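You operate a simulated robot arm through the tools that you are given. There is no shell and no other tool. Be economical: measure what you need, move in short steps, check, and stop when the job is done.

The job below is to be done with a simulated two-armed robot. You get a single attempt, and the scene is never put back.

## Task
Take the white cloth from the top of bench one and lay it out flat on the top of the rear bench.

The check looks at the end state, three seconds after you hand in, the way a careful person would. Anything else that was tipped, shoved, dropped, spilled or broken makes it a failure. Flat cloth is picked up by pressing the open fingertips on it (5 to 10 N) and closing them slowly along it; thin cloth reads only 2 to 8 mm in the jaws.

## Robot
Two 7-joint arms with two-finger parallel grippers on one trunk, on a base that drives. Base frame: it is fixed to the floor where the robot stands at the start and does not move with it; the origin is under the middle of the robot, x ahead of it, y to its left, z up. Readings come in mm, degrees, newtons and seconds.
The left shoulder is at the start at [60, 189, 1053], the right one opposite. With the tool pointing down near the work surface each hand reaches from about 100 to 640 mm from the robot's upright axis, wherever it stands, measured 20 degrees to its own side. Places, roughly: top of the rear bench [1300, -1200, 800]. Payload 3.43 kg a hand.
The tool frame of a hand sits at the grasp point between the pads (the TCP): z along the fingers, y along the line on which they close. The tips reach 30 mm beyond it. The gripper opens to 94 mm. The fingers are 28 mm wide and 10 mm thick; the gripper's body (50 by 96 mm) begins 55 mm behind the TCP.
Orientation is told as [roll, pitch, yaw] about the base's x, y, z axes, in that order, counted from this pose: with the fingers straight down and closing along the base's y, the tool's x points along the base's -x, its y along +y and its z along -z.

## Interface
- The arms move only by the tool drive_tool. It takes "left_series", "right_series" or both (then of equal length, played together; a hand with none holds still); each is one flat list of numbers, 7 for each row, row after row: the turn, a rotation vector about the tool's x, y, z in units of 5 degrees (1.0 is 5 degrees), then the shift along the tool's x, y, z in units of 20 mm (1.0 is 20 mm), then the closure, from 0 (fully open) to 1 (shut). In form: [ax, ay, az, x, y, z, jaw, ax, ay, az, x, y, z, jaw, ...]. A call has 1 to 20 rows; each row shifts and turns the commanded pose from where the row before left it, along the tool's axes as they then stand. A call with a number of a shift or a turn outside -1 to 1 is refused whole. Each row takes 0.2 s and may step no farther than 50 mm and 8.6 degrees from the row before; otherwise, or with a gripper value out of range, the whole call is refused. Where a pose cannot be reached the arm comes as near as it can. A force on the tool above 40 N (or 10 N above the force at the start of the call, whichever is more), or a blocked arm, ends the call early, and 0.2 s more pass. Each finger travels about 153 mm/s and halts on what it meets, pressing with about 35 N; the grip force reading is that of the motor and also rises with nothing between the fingers. The clock runs only during rows and for 0.2 s after the last one: add rows that do not move to give the fingers time. The reply holds the time, the measured pose of the TCP, the force on the tool along the base axes, the opening and the grip force, in the units named above and with some noise, with the torque about the TCP (base axes, N m) and any sound that the robot's microphone picked up, and new pictures: "show" is both (left out), scene, wrist or none (wrist: the cameras of the hands that moved).
- Cameras (640 x 400 px; columns grow to the right, rows downward): "scene" is now at [-12.9, 33.9, 1582.4]; the picture's right is [0.58, -0.81, 0.00], its down [-0.75, -0.54, -0.38] and it looks along [0.31, 0.22, -0.92] (base axes); focal length 269 px, centre (320, 200). "left" rides on the left gripper at [76, -14, -102] in its tool frame; the picture's right is [0.18, 0.98, 0.00], its down [-0.75, 0.14, -0.64] and it looks along [-0.63, 0.12, 0.77] (tool axes); focal length 243 px, centre (320, 200). "right" rides on the right gripper at [76, 14, -102] in its tool frame; the picture's right is [-0.18, 0.98, 0.00], its down [-0.75, -0.14, -0.64] and it looks along [-0.63, -0.12, 0.77] (tool axes); focal length 243 px, centre (320, 200). There is no depth. A picture from a camera that has moved, and an enlarged one, comes with that camera's place and axes in the base frame and with its lens.
- slide_trunk(by): slides the trunk up (or, below 0, down) by that many mm; the arms and the scene camera ride with it, the base frame stays. It gives what a move gives, with no picture.
- steer(legs): drives the robot by 1 to 6 legs, each [ahead, left, turn to the left] in mm, mm and degrees, along the robot's own axes; the way and the turn of a leg run together, so that a leg with both is an arc; at most 1500 mm and 180 degrees a leg. The arms and the cameras ride along, it lands a little off, and it stops where it bumps. It gives what a move gives, and a new picture of the scene camera.
- pan_tilt(pan, tilt): turns the head with the scene camera to pan (to the left, within 86 degrees either way) and tilt (down, from -29 to 69), counted from straight ahead of the robot. It gives what a move gives, and a new picture of the scene camera.
- close_up(camera, box): a new picture of the part [left, top, right, bottom] of that camera's present view, enlarged. No time passes.
- close_job(): hands the job in; it is judged then, once.

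Work in short steps. Places have to be worked out from the pictures, the camera data and where the tool is seen: move nearer, look again, correct. Check each grasp and each placing, and mend what went wrong. You have 120 turns and 260 pictures in all, those below and enlarged ones among them. Open the grippers and draw the arms clear of the work before you hand the job in, unless the task says otherwise; then end with one line.

The tools are called as a command line: name --argument value ..., lists and objects as JSON in quotes. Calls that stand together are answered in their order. drive_tool: Moves the arms, as the interface text tells. Its arguments: {"type":"object","properties":{"left_series":{"type":"array","items":{"type":"number"}},"right_series":{"type":"array","items":{"type":"number"}},"show":{"type":"string","enum":["both","scene","wrist","none"]}},"required":[]} The other tools are called the same way: slide_trunk (by) slides the trunk up or down; steer (legs) drives the base; pan_tilt (pan, tilt) turns the head that bears the scene camera; close_up (camera, box) takes an enlarged picture of a part of a camera's view; close_job () hands the job in.

At the start:

```text
clock: 0.0
left_ee_pos: [291.3, 292.2, 887.6]
left_ee_rot: [0.0, 0.0, 0.1]
left_force: [-0.4, 0.2, -0.4]
left_ft_torque: [0.0, -0.03, -0.03]
left_grip_width: 93.8
left_grasp_force: 0.0
right_ee_pos: [285.0, 4.5, 882.5]
right_ee_rot: [-0.1, 0.0, 0.0]
right_force: [-0.4, -0.8, 0.1]
right_ft_torque: [0.01, -0.01, 0.01]
right_grip_width: 94.1
right_grasp_force: 0.0
trunk travel left (down, up): [-725.0, 265.0]
robot x, y, heading: [1.1, -0.4, -0.1]
head pan, tilt: [35.6, 67.7]
```

scene: 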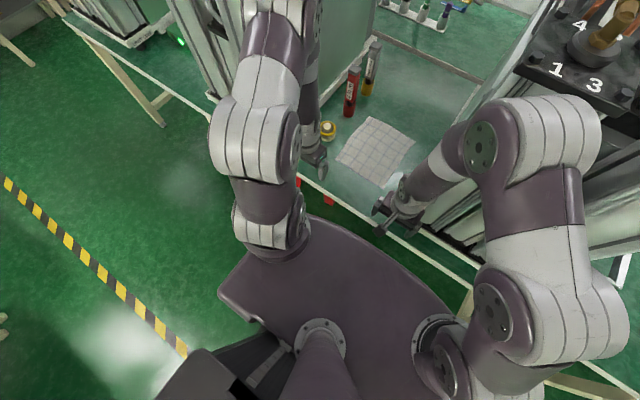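
right: 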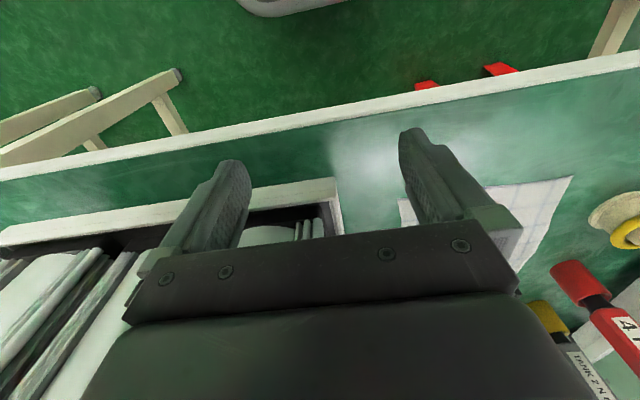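
left: 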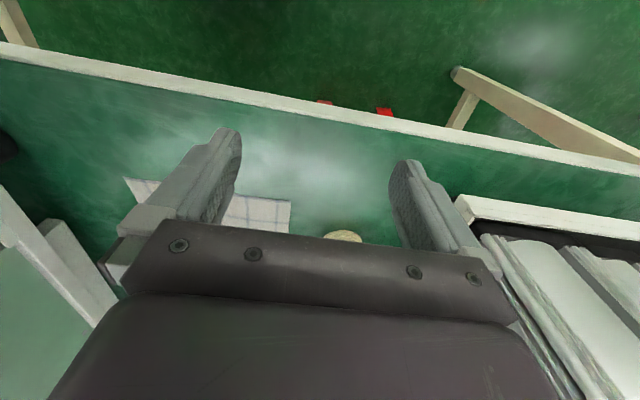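

The white checked cloth lies ahead between the two hands on a green bench top. I enlarge the view and then look towards the rear bench.

close_up --camera "scene" --box '[260, 60, 480, 240]'

pan_tilt --pan -45 --tilt 30

pan_tilt --pan 0 --tilt 35

```text
2.22 times, centred on (370, 150) of scene
camera zoom: at [-12.9, 33.9, 1582.4], right [0.58, -0.81, 0.0], down [-0.75, -0.54, -0.38], along [0.31, 0.22, -0.92], focal length 598 px, centre (209, 311)
```

zoom: 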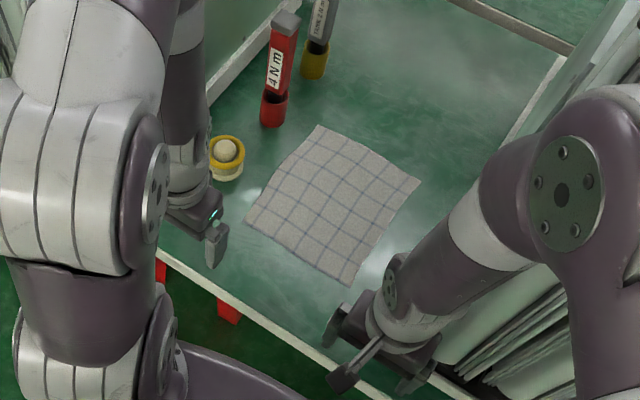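

```text
clock: 1.5
left_ee_pos: [290.1, 293.5, 888.2]
left_ee_rot: [0.0, 0.0, 0.0]
left_force: [-0.6, 0.1, 1.0]
left_ft_torque: [0.02, 0.01, -0.01]
left_grip_width: 93.8
left_grasp_force: 0.1
right_ee_pos: [285.4, 4.7, 883.3]
right_ee_rot: [-0.1, 0.0, 0.0]
right_force: [-0.2, -0.6, 0.2]
right_ft_torque: [-0.04, 0.01, -0.03]
right_grip_width: 93.9
right_grasp_force: 0.1
trunk travel left (down, up): [-725.0, 265.0]
robot x, y, heading: [1.5, 3.0, -0.1]
head pan, tilt: [-45.0, 30.0]
camera scene: at [4.5, -63.4, 1632.7], right [-0.71, -0.71, 0.0], down [-0.35, 0.35, -0.87], along [0.61, -0.61, -0.5], focal length 269 px, centre (320, 200)
```

scene: 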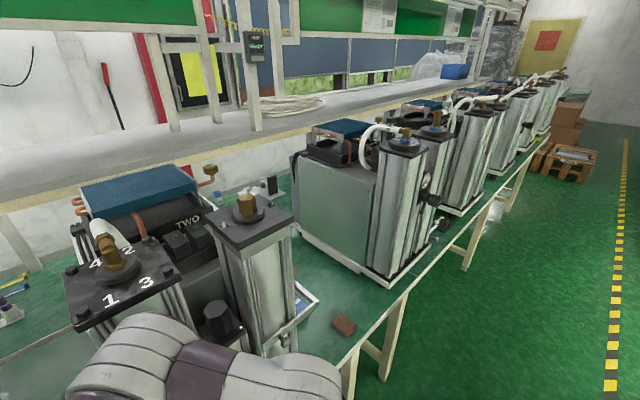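

```text
clock: 2.7
left_ee_pos: [291.2, 292.8, 887.5]
left_ee_rot: [0.0, 0.1, 0.0]
left_force: [0.7, -0.5, 0.0]
left_ft_torque: [0.02, 0.01, 0.0]
left_grip_width: 94.1
left_grasp_force: 0.1
right_ee_pos: [286.9, 4.1, 883.8]
right_ee_rot: [0.0, 0.1, -0.1]
right_force: [0.5, 0.0, 0.4]
right_ft_torque: [-0.01, 0.01, -0.02]
right_grip_width: 93.9
right_grasp_force: 0.1
trunk travel left (down, up): [-725.0, 265.0]
robot x, y, heading: [0.1, 1.2, -0.0]
head pan, tilt: [0.0, 35.0]
camera scene: at [28.6, 0.4, 1625.0], right [0.0, -1.0, 0.0], down [-0.57, 0.0, -0.82], along [0.82, 0.0, -0.57], focal length 269 px, centre (320, 200)
```

scene: 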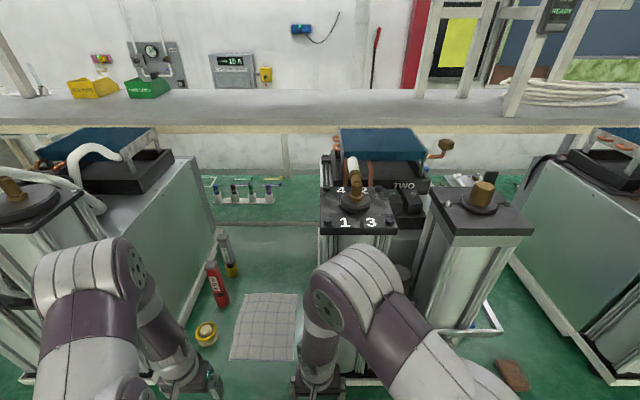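

A second green surface carries a tube rack behind the machines, and there's a grey shelf above it. I raise the trunk for a better view of how the benches are laid out.

slide_trunk --by 255

pan_tilt --pan -30 --tilt 35

pan_tilt --pan -75 --tilt 25

pan_tilt --pan 60 --tilt 25

pan_tilt --pan 10 --tilt 50

```text
clock: 5.3
left_ee_pos: [291.2, 293.6, 1142.5]
left_ee_rot: [0.0, 0.0, 0.0]
left_force: [0.6, 0.0, 0.1]
left_ft_torque: [-0.05, 0.03, 0.01]
left_grip_width: 94.0
left_grasp_force: 0.1
right_ee_pos: [285.5, 5.8, 1137.5]
right_ee_rot: [0.0, -0.1, 0.0]
right_force: [0.6, -0.4, 0.2]
right_ft_torque: [-0.04, -0.02, 0.02]
right_grip_width: 93.8
right_grasp_force: 0.1
trunk travel left (down, up): [-980.0, 10.0]
robot x, y, heading: [-1.3, 1.7, -0.2]
head pan, tilt: [0.0, 35.0]
```

```text
clock: 6.2
left_ee_pos: [290.9, 293.7, 1142.2]
left_ee_rot: [-0.1, 0.0, 0.0]
left_force: [-0.9, 0.7, -0.1]
left_ft_torque: [0.0, 0.01, 0.0]
left_grip_width: 94.2
left_grasp_force: 0.1
right_ee_pos: [286.2, 4.3, 1139.0]
right_ee_rot: [0.0, 0.0, 0.0]
right_force: [-0.7, 0.0, -0.7]
right_ft_torque: [0.02, 0.0, -0.01]
right_grip_width: 94.0
right_grasp_force: 0.1
trunk travel left (down, up): [-980.0, 10.0]
robot x, y, heading: [1.1, -0.5, -0.0]
head pan, tilt: [-30.0, 35.0]
camera scene: at [16.8, -43.4, 1880.0], right [-0.5, -0.87, 0.0], down [-0.5, 0.29, -0.82], along [0.71, -0.41, -0.57], focal length 269 px, centre (320, 200)
```

scene: 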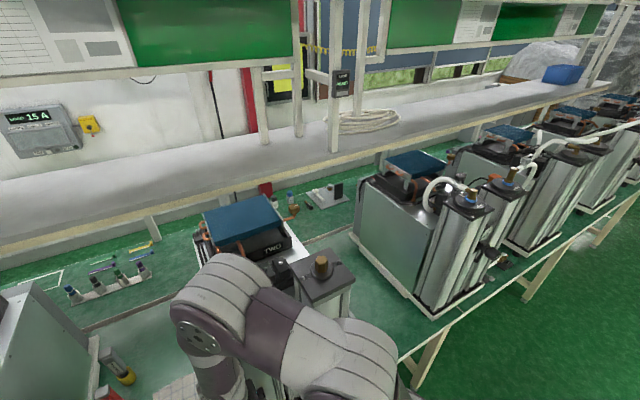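

```text
clock: 7.3
left_ee_pos: [290.6, 294.0, 1142.4]
left_ee_rot: [0.1, 0.0, 0.0]
left_force: [0.7, 0.3, 0.6]
left_ft_torque: [-0.03, -0.01, 0.0]
left_grip_width: 94.0
left_grasp_force: 0.0
right_ee_pos: [285.6, 5.3, 1138.0]
right_ee_rot: [0.0, 0.1, 0.1]
right_force: [-0.8, 0.6, 0.8]
right_ft_torque: [0.0, 0.02, -0.02]
right_grip_width: 93.8
right_grasp_force: 0.1
trunk travel left (down, up): [-980.0, 10.0]
robot x, y, heading: [-1.3, 0.6, 0.1]
head pan, tilt: [-75.0, 25.0]
camera scene: at [-35.5, -88.4, 1895.7], right [-0.97, -0.26, 0.0], down [-0.11, 0.41, -0.91], along [0.24, -0.88, -0.42], focal length 269 px, centre (320, 200)
```

scene: 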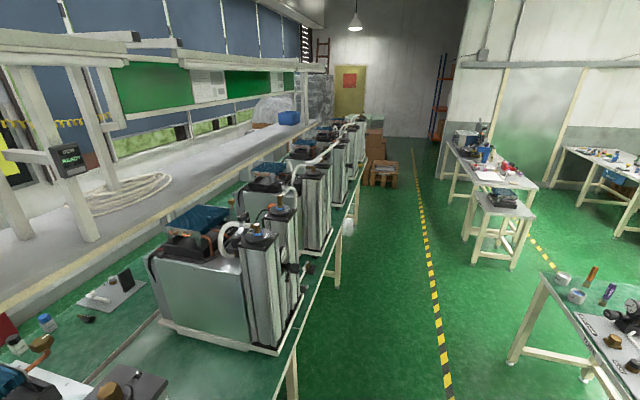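

```text
clock: 9.5
left_ee_pos: [291.5, 291.7, 1143.6]
left_ee_rot: [0.0, 0.0, 0.0]
left_force: [-0.1, -0.3, 0.5]
left_ft_torque: [-0.01, 0.01, -0.01]
left_grip_width: 94.1
left_grasp_force: 0.1
right_ee_pos: [286.3, 5.3, 1137.6]
right_ee_rot: [0.0, 0.0, 0.0]
right_force: [0.6, 0.1, 0.4]
right_ft_torque: [0.02, -0.05, 0.0]
right_grip_width: 93.9
right_grasp_force: 0.1
trunk travel left (down, up): [-980.0, 10.0]
robot x, y, heading: [4.0, 2.2, 0.3]
head pan, tilt: [60.0, 25.0]
camera scene: at [-13.4, 80.3, 1895.7], right [0.87, -0.5, 0.0], down [-0.21, -0.37, -0.91], along [0.45, 0.78, -0.42], focal length 269 px, centre (320, 200)
```

scene: 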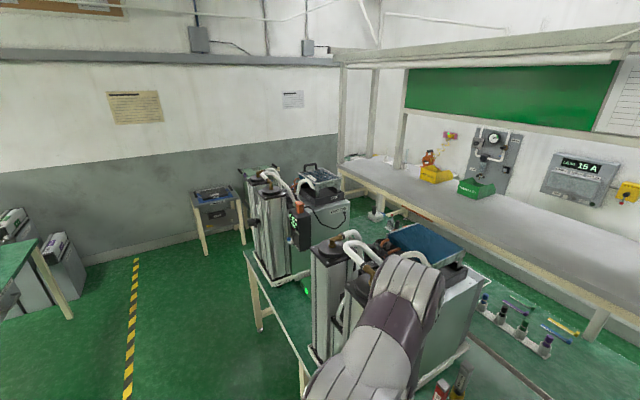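

```text
clock: 10.7
left_ee_pos: [290.6, 293.2, 1142.5]
left_ee_rot: [0.0, 0.0, 0.0]
left_force: [-0.3, 0.4, 0.0]
left_ft_torque: [-0.01, 0.02, -0.03]
left_grip_width: 94.0
left_grasp_force: 0.1
right_ee_pos: [285.6, 5.1, 1137.8]
right_ee_rot: [0.0, -0.1, 0.1]
right_force: [0.3, -0.4, -0.5]
right_ft_torque: [-0.03, -0.02, 0.02]
right_grip_width: 93.9
right_grasp_force: 0.0
trunk travel left (down, up): [-980.0, 10.0]
robot x, y, heading: [1.5, 1.7, -0.3]
head pan, tilt: [10.0, 50.0]
camera scene: at [16.4, 14.0, 1858.3], right [0.17, -0.98, 0.0], down [-0.75, -0.13, -0.64], along [0.63, 0.11, -0.77], focal length 269 px, centre (320, 200)
```

scene: 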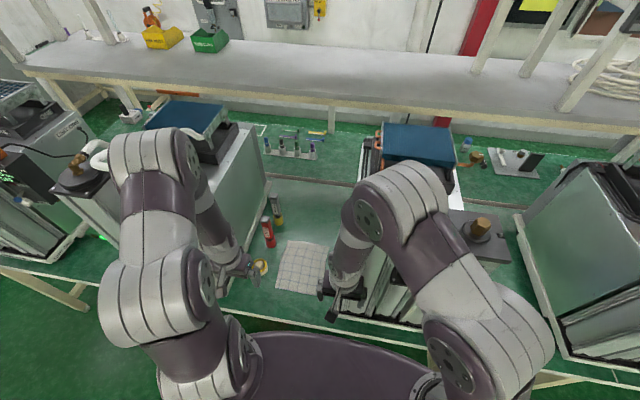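

The green strip behind bench one looks like the rear bench, but it's about 1 m away and partly hidden by machines. I back off and drive right to look for a way to reach it.

steer --legs '[[-300, 0, 0], [0, -900, 0]]'

pan_tilt --pan -15 --tilt 30

pan_tilt --pan -86 --tilt 30

```text
clock: 17.1
left_ee_pos: [-9.4, -600.9, 1142.7]
left_ee_rot: [0.0, 0.0, -0.1]
left_force: [0.0, -0.3, -0.1]
left_ft_torque: [-0.03, 0.02, 0.01]
left_grip_width: 94.2
left_grasp_force: 0.1
right_ee_pos: [-14.5, -887.4, 1136.6]
right_ee_rot: [-0.1, 0.1, -0.1]
right_force: [0.7, 0.0, 0.6]
right_ft_torque: [-0.01, 0.01, -0.05]
right_grip_width: 94.0
right_grasp_force: 0.0
trunk travel left (down, up): [-980.0, 10.0]
robot x, y, heading: [-303.0, -893.1, -0.0]
head pan, tilt: [10.0, 50.0]
camera scene: at [-284.3, -878.3, 1858.2], right [0.17, -0.99, 0.0], down [-0.75, -0.13, -0.64], along [0.63, 0.11, -0.77], focal length 269 px, centre (320, 200)
```

scene: 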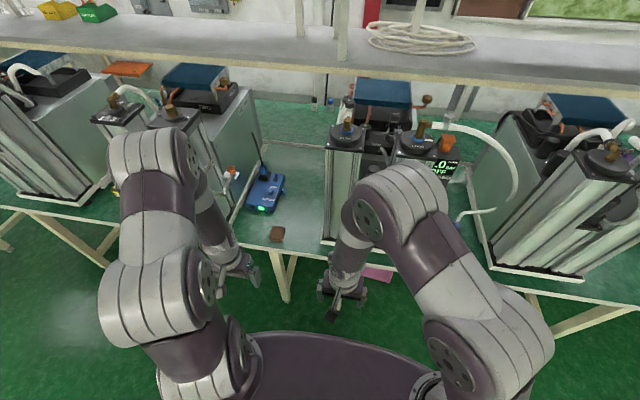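

```text
clock: 17.9
left_ee_pos: [-9.1, -600.2, 1141.7]
left_ee_rot: [0.1, 0.1, -0.1]
left_force: [0.0, -0.9, 0.5]
left_ft_torque: [0.03, -0.02, 0.03]
left_grip_width: 94.1
left_grasp_force: 0.0
right_ee_pos: [-15.0, -889.5, 1137.8]
right_ee_rot: [0.0, 0.0, -0.2]
right_force: [0.0, -0.2, 1.0]
right_ft_torque: [0.02, 0.01, -0.01]
right_grip_width: 94.0
right_grasp_force: 0.0
trunk travel left (down, up): [-980.0, 10.0]
robot x, y, heading: [-300.2, -894.8, -0.1]
head pan, tilt: [-15.0, 30.0]
camera scene: at [-272.9, -916.7, 1887.7], right [-0.26, -0.97, 0.0], down [-0.48, 0.13, -0.87], along [0.84, -0.22, -0.5], focal length 269 px, centre (320, 200)
```

scene: 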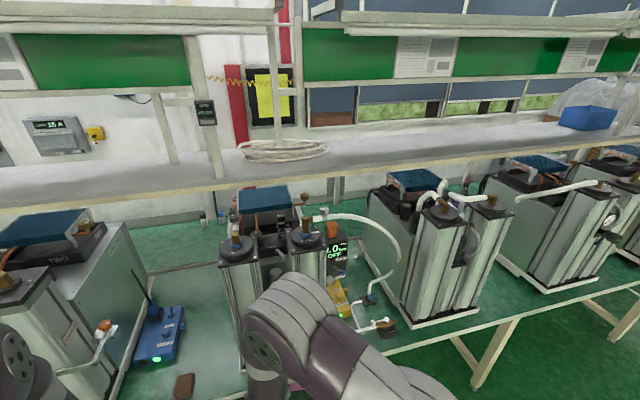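

```text
clock: 19.4
left_ee_pos: [-9.2, -599.7, 1141.6]
left_ee_rot: [0.0, 0.0, -0.2]
left_force: [0.5, 0.3, -0.2]
left_ft_torque: [-0.02, 0.0, 0.02]
left_grip_width: 94.1
left_grasp_force: 0.0
right_ee_pos: [-15.1, -889.5, 1138.0]
right_ee_rot: [0.1, -0.1, 0.0]
right_force: [0.3, 0.0, 0.2]
right_ft_torque: [-0.02, -0.01, -0.03]
right_grip_width: 93.9
right_grasp_force: 0.1
trunk travel left (down, up): [-980.0, 10.0]
robot x, y, heading: [-303.0, -892.8, -0.2]
head pan, tilt: [-85.9, 30.0]
camera scene: at [-353.9, -982.9, 1887.8], right [-1.0, -0.07, 0.0], down [-0.03, 0.5, -0.87], along [0.06, -0.86, -0.5], focal length 269 px, centre (320, 200)
```

scene: 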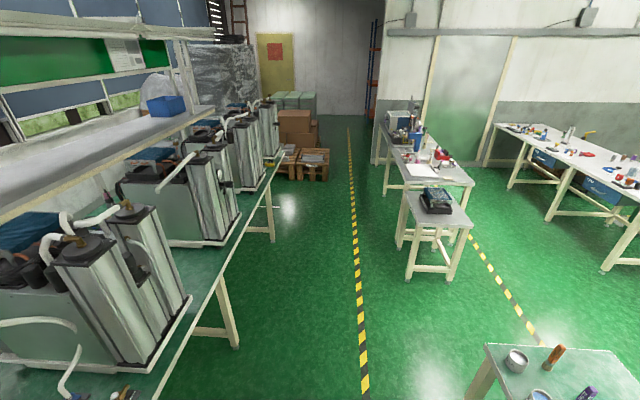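

The strip from x≈1000 to 1450 behind the machines is the rear bench, and it can't be reached across bench one. I drive left to see whether its left end is open.

steer --legs '[[-100, 1000, 0], [0, 1300, 0]]'

pan_tilt --pan 15 --tilt 30

pan_tilt --pan 60 --tilt 30

```text
clock: 30.5
left_ee_pos: [-102.9, 1654.8, 1143.5]
left_ee_rot: [0.0, 0.0, -0.1]
left_force: [1.1, -0.6, 0.5]
left_ft_torque: [0.03, 0.0, 0.0]
left_grip_width: 94.1
left_grasp_force: 0.1
right_ee_pos: [-107.7, 1366.8, 1137.1]
right_ee_rot: [0.0, -0.1, 0.0]
right_force: [-0.7, 0.2, -0.4]
right_ft_torque: [0.01, -0.01, 0.01]
right_grip_width: 94.0
right_grasp_force: 0.1
trunk travel left (down, up): [-980.0, 10.0]
robot x, y, heading: [-395.6, 1367.9, -0.1]
head pan, tilt: [-85.9, 30.0]
camera scene: at [-447.8, 1272.5, 1887.7], right [-1.0, -0.07, 0.0], down [-0.03, 0.5, -0.87], along [0.06, -0.86, -0.5], focal length 269 px, centre (320, 200)
```

scene: 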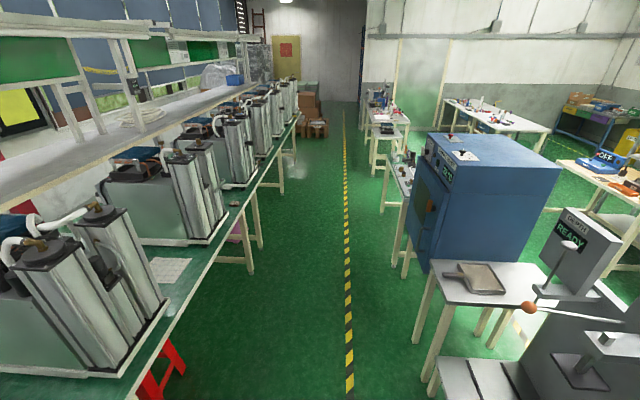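

```text
clock: 32.3
left_ee_pos: [-103.3, 1655.5, 1142.6]
left_ee_rot: [0.0, 0.0, -0.1]
left_force: [-0.1, 0.5, -0.3]
left_ft_torque: [0.02, -0.01, -0.01]
left_grip_width: 93.6
left_grasp_force: 0.1
right_ee_pos: [-109.2, 1367.1, 1138.3]
right_ee_rot: [-0.1, 0.0, 0.0]
right_force: [-0.8, 0.1, -0.3]
right_ft_torque: [0.0, 0.0, 0.02]
right_grip_width: 93.8
right_grasp_force: 0.1
trunk travel left (down, up): [-980.0, 10.0]
robot x, y, heading: [-393.2, 1364.7, 0.2]
head pan, tilt: [15.0, 30.0]
camera scene: at [-366.6, 1386.7, 1887.8], right [0.26, -0.97, 0.0], down [-0.48, -0.13, -0.87], along [0.84, 0.22, -0.5], focal length 269 px, centre (320, 200)
```

scene: 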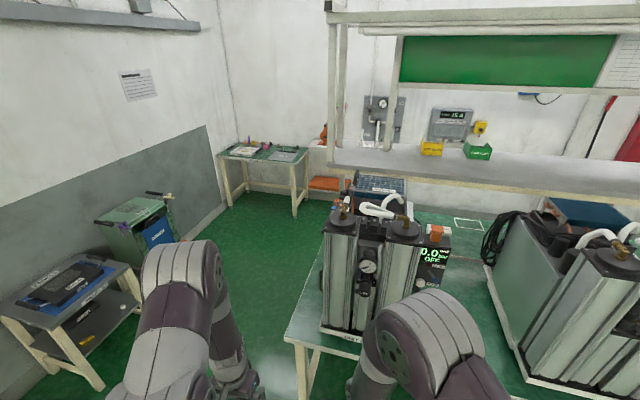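

```text
clock: 33.4
left_ee_pos: [-103.0, 1656.7, 1143.7]
left_ee_rot: [0.1, 0.0, -0.1]
left_force: [-0.4, -0.2, -0.4]
left_ft_torque: [0.0, 0.0, 0.0]
left_grip_width: 93.9
left_grasp_force: 0.1
right_ee_pos: [-108.5, 1368.0, 1136.6]
right_ee_rot: [0.1, 0.0, -0.1]
right_force: [0.6, 0.1, -0.6]
right_ft_torque: [-0.04, -0.01, 0.01]
right_grip_width: 94.1
right_grasp_force: 0.0
trunk travel left (down, up): [-980.0, 10.0]
robot x, y, heading: [-394.5, 1362.6, 0.2]
head pan, tilt: [60.0, 30.0]
camera scene: at [-408.6, 1441.8, 1887.8], right [0.86, -0.5, 0.0], down [-0.25, -0.43, -0.87], along [0.43, 0.75, -0.5], focal length 269 px, centre (320, 200)
```

scene: 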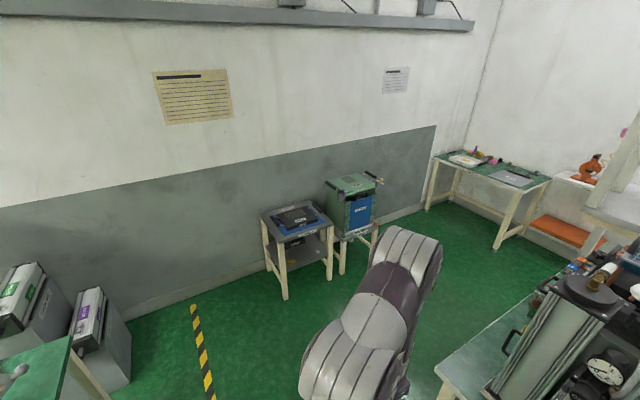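

The left end is open floor, with about 1.1 m between the bench end at y≈1700 and the small tables at y≈2850. I drive into that lane and look at the rear bench from the side.

steer --legs '[[0, 900, 0], [900, 0, 0]]'

pan_tilt --pan -50 --tilt 35

```text
clock: 42.4
left_ee_pos: [787.6, 2546.8, 1143.2]
left_ee_rot: [0.0, 0.1, -0.3]
left_force: [0.3, -0.4, 1.0]
left_ft_torque: [0.01, -0.01, -0.02]
left_grip_width: 94.0
left_grasp_force: 0.2
right_ee_pos: [779.3, 2256.7, 1138.6]
right_ee_rot: [0.1, 0.0, -0.3]
right_force: [0.3, 0.6, -0.4]
right_ft_torque: [0.04, -0.02, -0.04]
right_grip_width: 93.7
right_grasp_force: 0.0
trunk travel left (down, up): [-980.0, 10.0]
robot x, y, heading: [498.0, 2255.9, -0.5]
head pan, tilt: [60.0, 30.0]
camera scene: at [480.5, 2333.4, 1887.8], right [0.86, -0.5, 0.0], down [-0.25, -0.43, -0.87], along [0.44, 0.75, -0.5], focal length 269 px, centre (320, 200)
```

scene: 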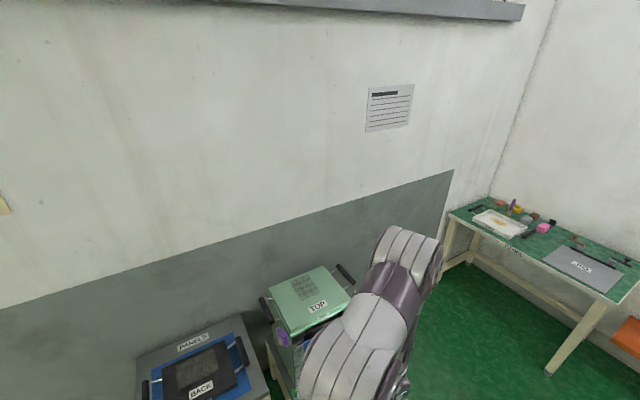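

```text
clock: 44.3
left_ee_pos: [787.8, 2545.9, 1142.2]
left_ee_rot: [0.0, 0.0, -0.3]
left_force: [-0.4, 0.5, -0.4]
left_ft_torque: [-0.04, 0.02, -0.02]
left_grip_width: 94.1
left_grasp_force: 0.1
right_ee_pos: [780.1, 2256.7, 1137.6]
right_ee_rot: [0.0, -0.1, -0.4]
right_force: [0.3, 0.2, 0.6]
right_ft_torque: [0.0, -0.02, 0.01]
right_grip_width: 94.1
right_grasp_force: 0.0
trunk travel left (down, up): [-980.0, 10.0]
robot x, y, heading: [496.0, 2255.2, -0.3]
head pan, tilt: [-50.0, 35.0]
camera scene: at [492.3, 2187.7, 1880.0], right [-0.77, -0.64, 0.0], down [-0.37, 0.44, -0.82], along [0.52, -0.63, -0.57], focal length 269 px, centre (320, 200)
```

scene: 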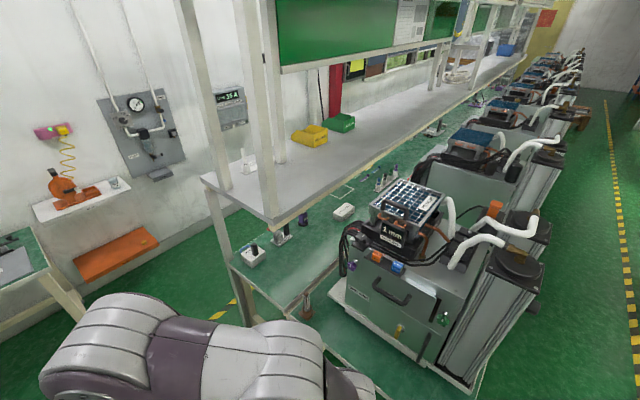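

The rear bench's end is open here, with its top running from about x 1005 to 1480 and ending at y≈1750. I drive to face it and look closely.

steer --legs '[[650, 150, 0], [0, 0, -90]]'

pan_tilt --pan 0 --tilt 45

```text
clock: 51.9
left_ee_pos: [1454.7, 2092.5, 1142.2]
left_ee_rot: [0.0, -0.1, -91.6]
left_force: [0.7, 0.2, -1.0]
left_ft_torque: [-0.03, 0.01, -0.02]
left_grip_width: 94.0
left_grasp_force: 0.0
right_ee_pos: [1165.7, 2107.1, 1137.4]
right_ee_rot: [0.0, 0.0, -91.6]
right_force: [0.8, -0.2, -1.1]
right_ft_torque: [0.04, -0.02, 0.04]
right_grip_width: 94.1
right_grasp_force: 0.1
trunk travel left (down, up): [-980.0, 10.0]
robot x, y, heading: [1168.3, 2391.1, -91.6]
head pan, tilt: [-50.0, 35.0]
camera scene: at [1103.0, 2397.2, 1880.0], right [-0.62, 0.78, 0.0], down [0.45, 0.36, -0.82], along [-0.64, -0.51, -0.57], focal length 269 px, centre (320, 200)
```

scene: 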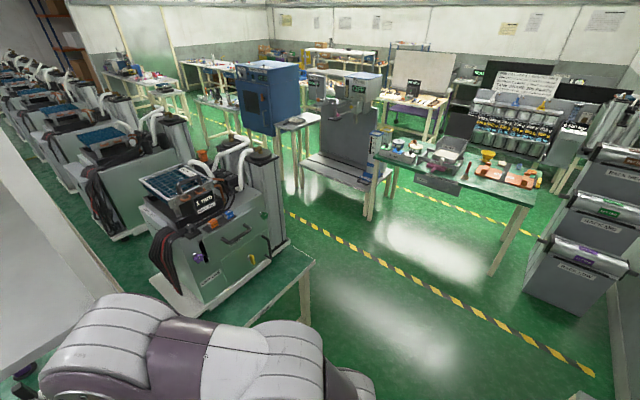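

```text
clock: 53.1
left_ee_pos: [1454.4, 2091.7, 1144.0]
left_ee_rot: [0.0, 0.0, -91.7]
left_force: [0.1, 0.2, 0.3]
left_ft_torque: [0.0, 0.02, 0.0]
left_grip_width: 94.2
left_grasp_force: 0.1
right_ee_pos: [1165.7, 2106.4, 1138.0]
right_ee_rot: [0.0, 0.0, -91.7]
right_force: [0.4, -0.7, -0.2]
right_ft_torque: [0.03, -0.01, -0.02]
right_grip_width: 94.0
right_grasp_force: 0.1
trunk travel left (down, up): [-980.0, 10.0]
robot x, y, heading: [1169.9, 2389.7, -91.5]
head pan, tilt: [0.0, 45.0]
camera scene: at [1169.5, 2370.5, 1865.2], right [-1.0, 0.03, 0.0], down [0.02, 0.71, -0.71], along [-0.02, -0.71, -0.71], focal length 269 px, centre (320, 200)
```

scene: 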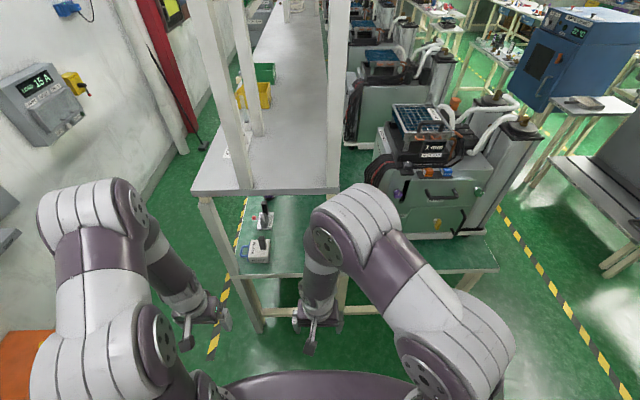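

The grey shelf overhangs part of the rear bench, so I lower the trunk to look in under it.

slide_trunk --by -550

pan_tilt --pan 0 --tilt 30

```text
refused: -550 is not a number from -400 to 400
```

```text
clock: 53.9
left_ee_pos: [1455.1, 2092.0, 1143.2]
left_ee_rot: [0.1, 0.1, -91.7]
left_force: [-0.1, 1.2, -0.8]
left_ft_torque: [-0.01, 0.0, 0.02]
left_grip_width: 94.0
left_grasp_force: 0.0
right_ee_pos: [1167.2, 2104.8, 1138.5]
right_ee_rot: [0.0, 0.0, -91.6]
right_force: [-1.0, 1.4, -0.5]
right_ft_torque: [0.0, 0.0, -0.01]
right_grip_width: 94.0
right_grasp_force: 0.0
trunk travel left (down, up): [-980.0, 10.0]
robot x, y, heading: [1167.1, 2386.4, -91.7]
head pan, tilt: [0.0, 30.0]
camera scene: at [1169.3, 2361.3, 1887.7], right [-1.0, 0.03, 0.0], down [0.01, 0.5, -0.87], along [-0.02, -0.87, -0.5], focal length 269 px, centre (320, 200)
```

scene: 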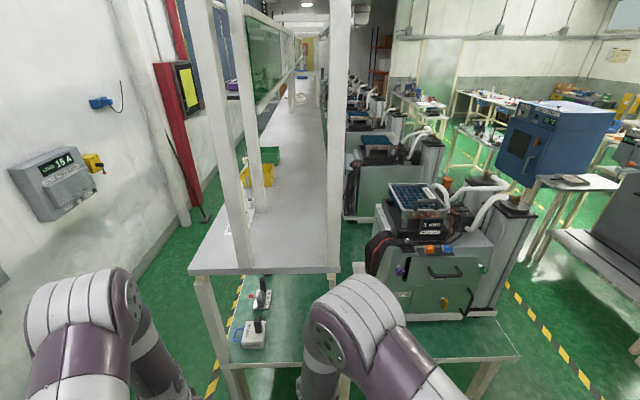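

slide_trunk --by -400

slide_trunk --by -250

pan_tilt --pan 0 --tilt 25

```text
clock: 57.7
left_ee_pos: [1455.1, 2092.0, 743.4]
left_ee_rot: [-0.1, 0.0, -91.7]
left_force: [-0.3, 0.6, 0.0]
left_ft_torque: [0.0, -0.02, -0.01]
left_grip_width: 94.1
left_grasp_force: 0.1
right_ee_pos: [1166.4, 2105.2, 738.1]
right_ee_rot: [0.0, 0.0, -91.7]
right_force: [-0.1, 0.0, -0.1]
right_ft_torque: [0.02, 0.02, 0.0]
right_grip_width: 94.1
right_grasp_force: 0.0
trunk travel left (down, up): [-580.0, 410.0]
robot x, y, heading: [1169.8, 2393.7, -91.6]
head pan, tilt: [0.0, 30.0]
```

```text
clock: 60.3
left_ee_pos: [1454.5, 2092.2, 492.1]
left_ee_rot: [-0.1, 0.0, -91.7]
left_force: [-0.7, -0.1, 0.1]
left_ft_torque: [0.03, -0.05, -0.02]
left_grip_width: 93.9
left_grasp_force: 0.1
right_ee_pos: [1166.8, 2105.7, 487.9]
right_ee_rot: [0.1, 0.1, -91.6]
right_force: [0.1, 0.1, -0.7]
right_ft_torque: [0.02, 0.02, 0.0]
right_grip_width: 94.0
right_grasp_force: 0.0
trunk travel left (down, up): [-330.0, 660.0]
robot x, y, heading: [1170.5, 2390.1, -91.5]
head pan, tilt: [0.0, 30.0]
```

```text
clock: 61.0
left_ee_pos: [1454.3, 2092.7, 492.9]
left_ee_rot: [0.0, 0.0, -91.6]
left_force: [-0.3, 0.7, 0.6]
left_ft_torque: [-0.01, 0.02, 0.01]
left_grip_width: 93.9
left_grasp_force: 0.0
right_ee_pos: [1165.6, 2105.7, 487.8]
right_ee_rot: [0.1, 0.1, -91.6]
right_force: [0.5, -0.2, 0.9]
right_ft_torque: [0.0, -0.02, -0.03]
right_grip_width: 93.8
right_grasp_force: 0.0
trunk travel left (down, up): [-330.0, 660.0]
robot x, y, heading: [1170.5, 2390.5, -91.8]
head pan, tilt: [0.0, 25.0]
camera scene: at [1169.2, 2359.7, 1245.7], right [-1.0, 0.03, 0.0], down [0.01, 0.42, -0.91], along [-0.03, -0.91, -0.42], focal length 269 px, centre (320, 200)
```

scene: 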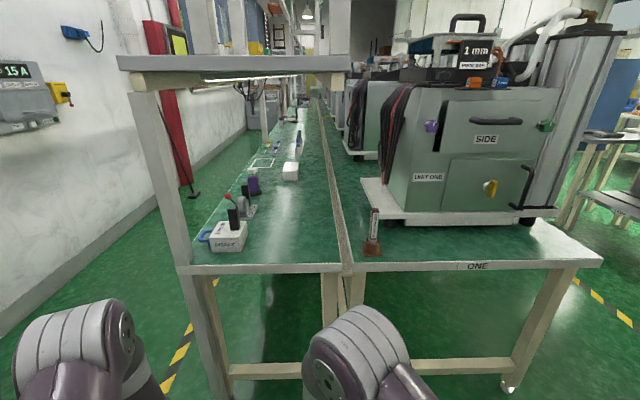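

The view is now clear. The rear bench spans about x 1080–1550 and ends at y≈1710, with free space at x 1090–1370 and a shelf about 500 mm above. I raise the trunk to travel height and drive back to the cloth.

slide_trunk --by 395

steer --legs '[[0, 0, 91.6], [-1000, -100, 0], [-570, 0, 0], [0, -1100, 0], [0, -1010, 0]]'

pan_tilt --pan 0 --tilt 50

```text
clock: 64.7
left_ee_pos: [1454.5, 2091.6, 886.3]
left_ee_rot: [-0.1, 0.1, -91.6]
left_force: [0.2, 0.4, -0.1]
left_ft_torque: [0.04, 0.03, 0.0]
left_grip_width: 93.9
left_grasp_force: 0.1
right_ee_pos: [1165.7, 2106.1, 883.1]
right_ee_rot: [0.0, 0.0, -91.6]
right_force: [-1.6, -0.6, 0.3]
right_ft_torque: [0.03, 0.02, -0.02]
right_grip_width: 94.1
right_grasp_force: 0.1
trunk travel left (down, up): [-725.0, 265.0]
robot x, y, heading: [1168.3, 2391.1, -91.7]
head pan, tilt: [0.0, 25.0]
```

```text
clock: 86.7
left_ee_pos: [-28.5, 481.8, 888.5]
left_ee_rot: [0.0, 0.0, 3.6]
left_force: [-0.2, 0.0, -0.6]
left_ft_torque: [0.01, 0.05, 0.01]
left_grip_width: 94.1
left_grasp_force: 0.0
right_ee_pos: [-16.4, 194.4, 882.2]
right_ee_rot: [0.0, 0.0, 3.6]
right_force: [-0.3, 0.4, -0.5]
right_ft_torque: [0.01, 0.01, -0.01]
right_grip_width: 94.1
right_grasp_force: 0.1
trunk travel left (down, up): [-725.0, 265.0]
robot x, y, heading: [-302.4, 171.6, 3.5]
head pan, tilt: [0.0, 25.0]
camera scene: at [-268.5, 173.8, 1640.7], right [0.06, -1.0, 0.0], down [-0.42, -0.03, -0.91], along [0.9, 0.06, -0.42], focal length 269 px, centre (320, 200)
```

scene: 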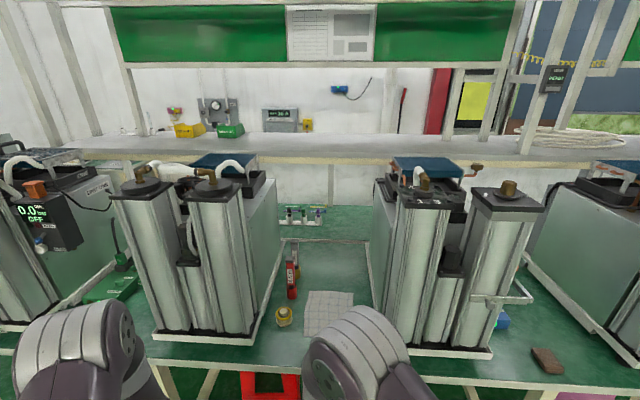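

```text
clock: 87.5
left_ee_pos: [-29.5, 481.5, 887.1]
left_ee_rot: [0.0, 0.0, 3.6]
left_force: [-0.5, -0.2, 0.8]
left_ft_torque: [0.0, -0.01, 0.03]
left_grip_width: 94.1
left_grasp_force: 0.0
right_ee_pos: [-17.7, 194.7, 882.8]
right_ee_rot: [-0.1, -0.1, 3.6]
right_force: [0.6, -0.2, 0.7]
right_ft_torque: [-0.01, -0.06, 0.02]
right_grip_width: 93.9
right_grasp_force: 0.1
trunk travel left (down, up): [-725.0, 265.0]
robot x, y, heading: [-297.8, 171.0, 3.7]
head pan, tilt: [0.0, 50.0]
camera scene: at [-283.6, 173.2, 1603.3], right [0.06, -1.0, 0.0], down [-0.76, -0.05, -0.64], along [0.64, 0.04, -0.77], focal length 269 px, centre (320, 200)
```

scene: 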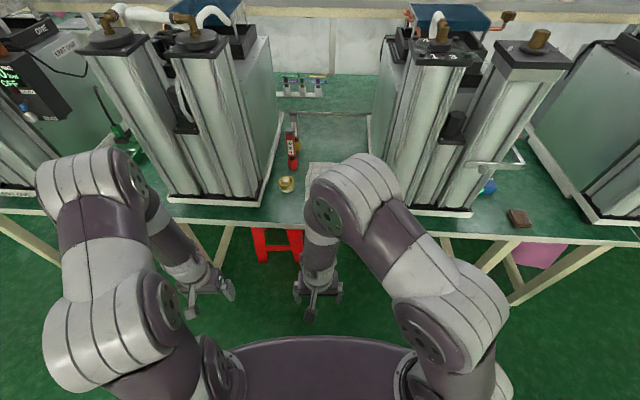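

The cloth sits between two machines at y≈5–450. I square the heading, centre on y≈200, and bring the hands 162 mm apart while still clear of the bench.

steer --legs '[[0, 28, -3.6]]'

drive_tool --left_series '[0, 0, 0, 0, -0.96, 0, 0.5, 0, 0, 0, 0, -0.96, 0, 0.5, 0, 0, 0, 0, -0.96, 0, 0.5, 0, 0, 0, 0, -0.96, 0, 0.5, 0, 0, 0, 0, -0.96, 0, 0.5, 0, 0, 0, 0, -0.96, 0, 0.5, 0, 0, 0, 0, -0.96, 0, 0.5, 0, 0, 0, 0, -0.96, 0, 0.5, 0, 0, 0, 0, -0.96, 0, 0.5, 0, 0, 0, 0, -0.96, 0, 0.5, 0, 0, 0, 0, -0.96, 0, 0.5, 0, 0, 0, 0, -0.96, 0, 0.5]' --right_series '[0, 0, 0, 0, -0.433, 0, 0.5, 0, 0, 0, 0, -0.433, 0, 0.5, 0, 0, 0, 0, -0.433, 0, 0.5, 0, 0, 0, 0, -0.433, 0, 0.5, 0, 0, 0, 0, -0.433, 0, 0.5, 0, 0, 0, 0, -0.433, 0, 0.5, 0, 0, 0, 0, -0.433, 0, 0.5, 0, 0, 0, 0, -0.433, 0, 0.5, 0, 0, 0, 0, -0.433, 0, 0.5, 0, 0, 0, 0, -0.433, 0, 0.5, 0, 0, 0, 0, -0.433, 0, 0.5, 0, 0, 0, 0, -0.433, 0, 0.5]' --show "scene"

```text
clock: 88.4
left_ee_pos: [-11.6, 490.7, 888.5]
left_ee_rot: [0.0, 0.0, 0.1]
left_force: [0.6, -0.1, -0.1]
left_ft_torque: [-0.01, 0.0, 0.0]
left_grip_width: 94.2
left_grasp_force: 0.1
right_ee_pos: [-16.4, 201.2, 882.8]
right_ee_rot: [0.1, -0.1, 0.0]
right_force: [-0.1, -0.6, -0.5]
right_ft_torque: [-0.04, 0.02, -0.03]
right_grip_width: 94.1
right_grasp_force: 0.0
trunk travel left (down, up): [-725.0, 265.0]
robot x, y, heading: [-301.0, 198.2, -0.0]
head pan, tilt: [0.0, 50.0]
camera scene: at [-284.8, 197.5, 1603.3], right [0.0, -1.0, 0.0], down [-0.77, 0.0, -0.64], along [0.64, 0.0, -0.77], focal length 269 px, centre (320, 200)
```

scene: 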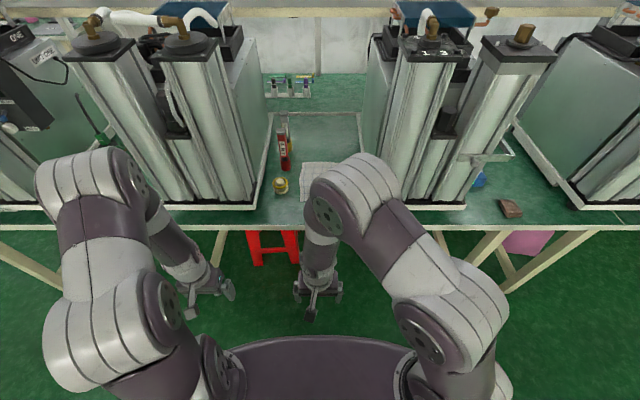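

```text
clock: 91.0
left_ee_pos: [-11.0, 259.1, 884.3]
left_ee_rot: [-0.1, 0.0, 0.0]
left_force: [0.3, -0.4, -0.4]
left_ft_torque: [0.02, 0.02, 0.02]
left_grip_width: 47.3
left_grasp_force: 0.1
right_ee_pos: [-17.1, 97.7, 882.5]
right_ee_rot: [0.0, -0.1, 0.0]
right_force: [1.2, -0.7, -0.3]
right_ft_torque: [0.03, 0.0, 0.03]
right_grip_width: 47.0
right_grasp_force: 0.1
trunk travel left (down, up): [-725.0, 265.0]
robot x, y, heading: [-307.1, 198.9, 0.1]
head pan, tilt: [0.0, 50.0]
camera scene: at [-284.3, 197.9, 1603.2], right [0.0, -1.0, 0.0], down [-0.77, 0.0, -0.64], along [0.64, 0.0, -0.77], focal length 269 px, centre (320, 200)
```

scene: 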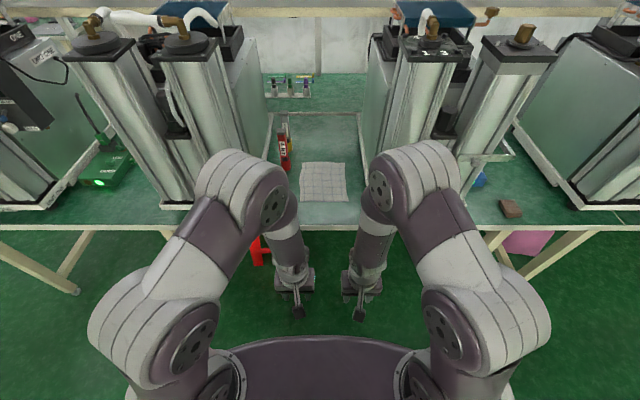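

The cloth's near edge is at x≈418, from y≈83 to 276. To keep the elbows clear of the tall machines, I extend the hands ahead first and then drive in only part way.

drive_tool --left_series '[0, 0, 0, -0.94, 0, 0, 0.5, 0, 0, 0, -0.94, 0, 0, 0.5, 0, 0, 0, -0.94, 0, 0, 0.5, 0, 0, 0, -0.94, 0, 0, 0.5, 0, 0, 0, -0.94, 0, 0, 0.5, 0, 0, 0, -0.94, 0, 0, 0.5, 0, 0, 0, -0.94, 0, 0, 0.5, 0, 0, 0, -0.94, 0, 0, 0.5, 0, 0, 0, -0.94, 0, 0, 0.5, 0, 0, 0, -0.94, 0, 0, 0.5, 0, 0, 0, -0.94, 0, 0, 0.5, 0, 0, 0, -0.94, 0, 0, 0.5]' --right_series '[0, 0, 0, -0.94, 0, 0, 0.5, 0, 0, 0, -0.94, 0, 0, 0.5, 0, 0, 0, -0.94, 0, 0, 0.5, 0, 0, 0, -0.94, 0, 0, 0.5, 0, 0, 0, -0.94, 0, 0, 0.5, 0, 0, 0, -0.94, 0, 0, 0.5, 0, 0, 0, -0.94, 0, 0, 0.5, 0, 0, 0, -0.94, 0, 0, 0.5, 0, 0, 0, -0.94, 0, 0, 0.5, 0, 0, 0, -0.94, 0, 0, 0.5, 0, 0, 0, -0.94, 0, 0, 0.5, 0, 0, 0, -0.94, 0, 0, 0.5]' --show "scene"

```text
clock: 93.6
left_ee_pos: [216.2, 261.3, 887.5]
left_ee_rot: [0.0, 0.1, -0.1]
left_force: [-0.1, 0.1, -0.8]
left_ft_torque: [0.01, 0.03, -0.03]
left_grip_width: 47.0
left_grasp_force: 0.1
right_ee_pos: [209.7, 97.4, 883.7]
right_ee_rot: [0.0, 0.2, 0.0]
right_force: [-0.4, -0.1, 0.5]
right_ft_torque: [0.0, 0.01, 0.02]
right_grip_width: 46.9
right_grasp_force: 0.0
trunk travel left (down, up): [-725.0, 265.0]
robot x, y, heading: [-302.1, 198.9, 0.1]
head pan, tilt: [0.0, 50.0]
camera scene: at [-282.9, 198.8, 1603.2], right [0.0, -1.0, 0.0], down [-0.77, 0.0, -0.64], along [0.64, 0.0, -0.77], focal length 269 px, centre (320, 200)
```

scene: 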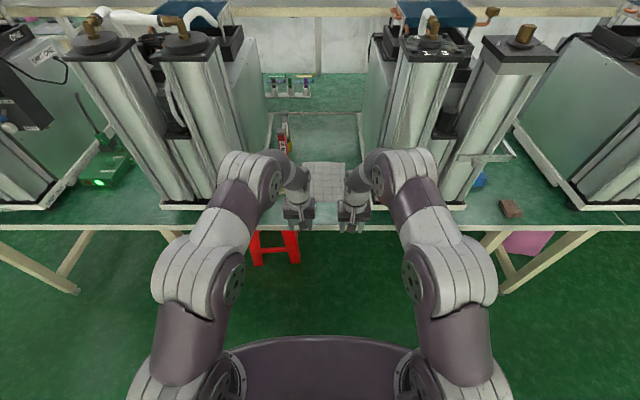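

The elbows would come very near the machines with vertical fingers. I tilt both hands 40° forward so the wrists stay farther back, and check the picture.

drive_tool --left_series '[0, -1, 0, 0, 0, 0, 0.5, 0, -1, 0, 0, 0, 0, 0.5, 0, -1, 0, 0, 0, 0, 0.5, 0, -1, 0, 0, 0, 0, 0.5, 0, -1, 0, 0, 0, 0, 0.5, 0, -1, 0, 0, 0, 0, 0.5, 0, -1, 0, 0, 0, 0, 0.5, 0, -1, 0, 0, 0, 0, 0.5]' --right_series '[0, -1, 0, 0, 0, 0, 0.5, 0, -1, 0, 0, 0, 0, 0.5, 0, -1, 0, 0, 0, 0, 0.5, 0, -1, 0, 0, 0, 0, 0.5, 0, -1, 0, 0, 0, 0, 0.5, 0, -1, 0, 0, 0, 0, 0.5, 0, -1, 0, 0, 0, 0, 0.5, 0, -1, 0, 0, 0, 0, 0.5]'

```text
clock: 95.4
left_ee_pos: [213.9, 261.1, 887.3]
left_ee_rot: [0.0, -39.9, -0.1]
left_force: [0.1, -0.1, -0.4]
left_ft_torque: [0.0, 0.04, 0.01]
left_grip_width: 47.1
left_grasp_force: 0.1
right_ee_pos: [209.9, 94.3, 882.0]
right_ee_rot: [-1.5, -36.4, 0.1]
right_force: [0.0, 0.3, 0.1]
right_ft_torque: [-0.01, -0.03, -0.01]
right_grip_width: 47.1
right_grasp_force: 0.1
right hand out of reach, approached as far as the arm can: row 8
trunk travel left (down, up): [-725.0, 265.0]
robot x, y, heading: [-300.7, 196.3, 0.3]
head pan, tilt: [0.0, 50.0]
camera scene: at [-284.0, 198.9, 1603.2], right [0.0, -1.0, 0.0], down [-0.77, 0.0, -0.64], along [0.64, 0.0, -0.77], focal length 269 px, centre (320, 200)
camera right: at [87.7, 110.8, 919.8], right [0.16, 0.98, 0.09], down [0.22, -0.12, 0.97], along [0.96, -0.14, -0.24], focal length 243 px, centre (320, 200)
camera left: at [89.7, 246.7, 917.9], right [-0.14, 0.98, -0.12], down [0.16, 0.14, 0.98], along [0.98, 0.12, -0.18], focal length 243 px, centre (320, 200)
```

scene: 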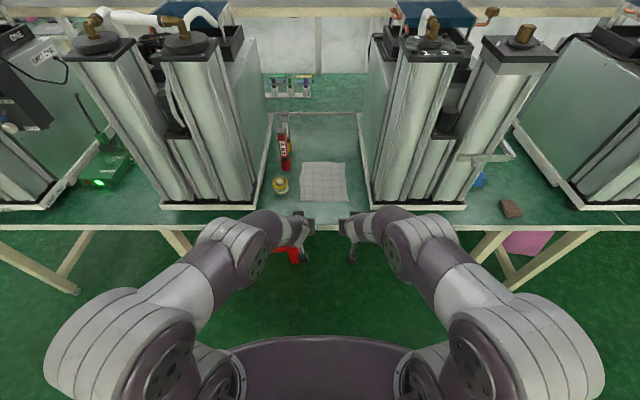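
right: 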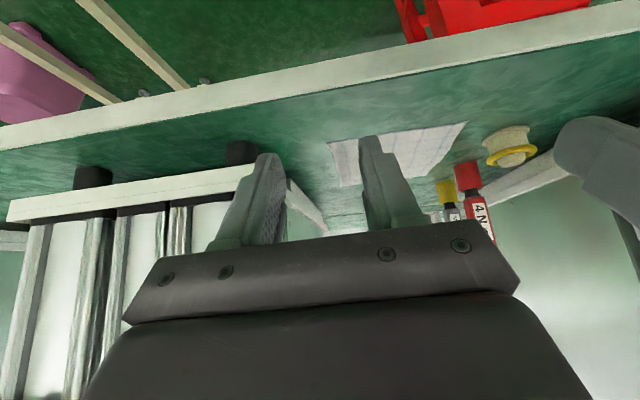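
left: 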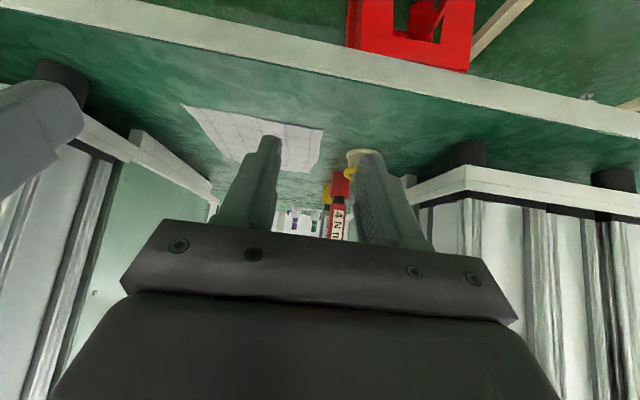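

Tilting swings the elbows too wide. Instead I'll use only the left hand, vertical and in the middle of the gap, to press on the cloth and slide it towards the bench's front edge. There both hands can take it clear of the machines. First I straighten both hands and retract the right one.

drive_tool --left_series '[0, 1, 0, 0, 0, 0, 0.5, 0, 1, 0, 0, 0, 0, 0.5, 0, 1, 0, 0, 0, 0, 0.5, 0, 1, 0, 0, 0, 0, 0.5, 0, 1, 0, 0, 0, 0, 0.5, 0, 1, 0, 0, 0, 0, 0.5, 0, 1, 0, 0, 0, 0, 0.5, 0, 1, 0, 0, 0, 0, 0.5, 0, 0, 0, 0, 0, 0, 0.5, 0, 0, 0, 0, 0, 0, 0.5, 0, 0, 0, 0, -0.8, 0, 0.5, 0, 0, 0, 0, -0.8, 0, 0.5, 0, 0, 0, 0, -0.8, 0, 0.5, 0, 0, 0, 0, -0.8, 0, 0.5, 0, 0, 0, 0, -0.8, 0, 0.5]' --right_series '[0, 1, 0, 0, 0, 0, 0.5, 0, 1, 0, 0, 0, 0, 0.5, 0, 1, 0, 0, 0, 0, 0.5, 0, 1, 0, 0, 0, 0, 0.5, 0, 1, 0, 0, 0, 0, 0.5, 0, 1, 0, 0, 0, 0, 0.5, 0, 1, 0, 0, 0, 0, 0.5, 0, 1, 0, 0, 0, 0, 0.5, 0, 0, 0, 1, -0.5, 0, 0.5, 0, 0, 0, 1, -0.5, 0, 0.5, 0, 0, 0, 1, -0.5, 0, 0.5, 0, 0, 0, 1, -0.5, 0, 0.5, 0, 0, 0, 1, -0.5, 0, 0.5, 0, 0, 0, 1, -0.5, 0, 0.5, 0, 0, 0, 1, -0.5, 0, 0.5]' --show "none"

drive_tool --right_series '[0, 0, 0, 1, -0.5, 0, 0.5, 0, 0, 0, 1, -0.5, 0, 0.5, 0, 0, 0, 1, -0.5, 0, 0.5, 0, 0, 0, 0, 0, 0, 0.5]' --show "none"

steer --legs '[[170, 0, 0]]'

```text
clock: 98.6
left_ee_pos: [213.8, 180.4, 888.3]
left_ee_rot: [0.0, 0.0, 0.0]
left_force: [-0.6, 0.1, 0.9]
left_ft_torque: [0.0, 0.01, 0.03]
left_grip_width: 47.0
left_grasp_force: 0.2
right_ee_pos: [67.9, 25.4, 891.8]
right_ee_rot: [-1.2, 3.5, -0.9]
right_force: [0.2, -0.2, 0.4]
right_ft_torque: [-0.02, -0.01, 0.0]
right_grip_width: 47.0
right_grasp_force: 0.0
trunk travel left (down, up): [-725.0, 265.0]
robot x, y, heading: [-300.9, 200.1, 0.1]
head pan, tilt: [0.0, 50.0]
```

```text
clock: 99.6
left_ee_pos: [214.6, 181.1, 886.7]
left_ee_rot: [0.0, -0.1, 0.0]
left_force: [0.0, 0.7, -0.4]
left_ft_torque: [0.04, 0.03, 0.0]
left_grip_width: 47.1
left_grasp_force: 0.1
right_ee_pos: [7.7, -4.9, 897.1]
right_ee_rot: [-1.2, 3.6, -0.9]
right_force: [-0.1, -0.2, 0.0]
right_ft_torque: [0.0, -0.03, -0.02]
right_grip_width: 47.1
right_grasp_force: 0.0
trunk travel left (down, up): [-725.0, 265.0]
robot x, y, heading: [-304.0, 196.4, 0.1]
head pan, tilt: [0.0, 50.0]
```

```text
clock: 101.0
left_ee_pos: [379.6, 181.4, 886.7]
left_ee_rot: [0.0, 0.0, 0.0]
left_force: [-0.3, 0.6, -0.4]
left_ft_torque: [0.01, 0.03, 0.01]
left_grip_width: 47.0
left_grasp_force: 0.1
right_ee_pos: [174.3, -4.4, 897.3]
right_ee_rot: [-1.2, 3.7, -0.9]
right_force: [0.1, -0.1, -0.1]
right_ft_torque: [-0.03, 0.01, -0.02]
right_grip_width: 47.0
right_grasp_force: 0.1
trunk travel left (down, up): [-725.0, 265.0]
robot x, y, heading: [-135.1, 201.8, -0.2]
head pan, tilt: [0.0, 50.0]
camera scene: at [-118.5, 199.0, 1603.3], right [0.0, -1.0, 0.0], down [-0.77, 0.0, -0.64], along [0.64, 0.0, -0.77], focal length 269 px, centre (320, 200)
```

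scene: 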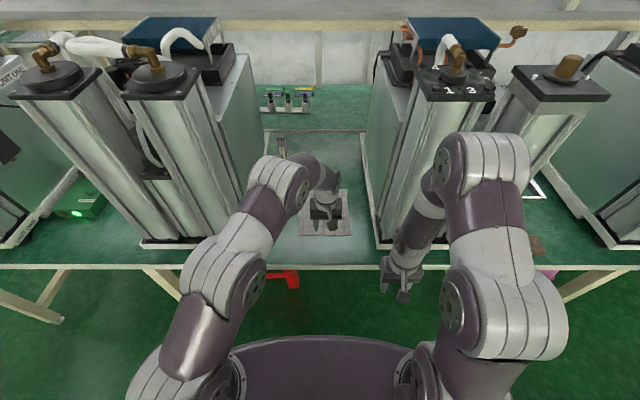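

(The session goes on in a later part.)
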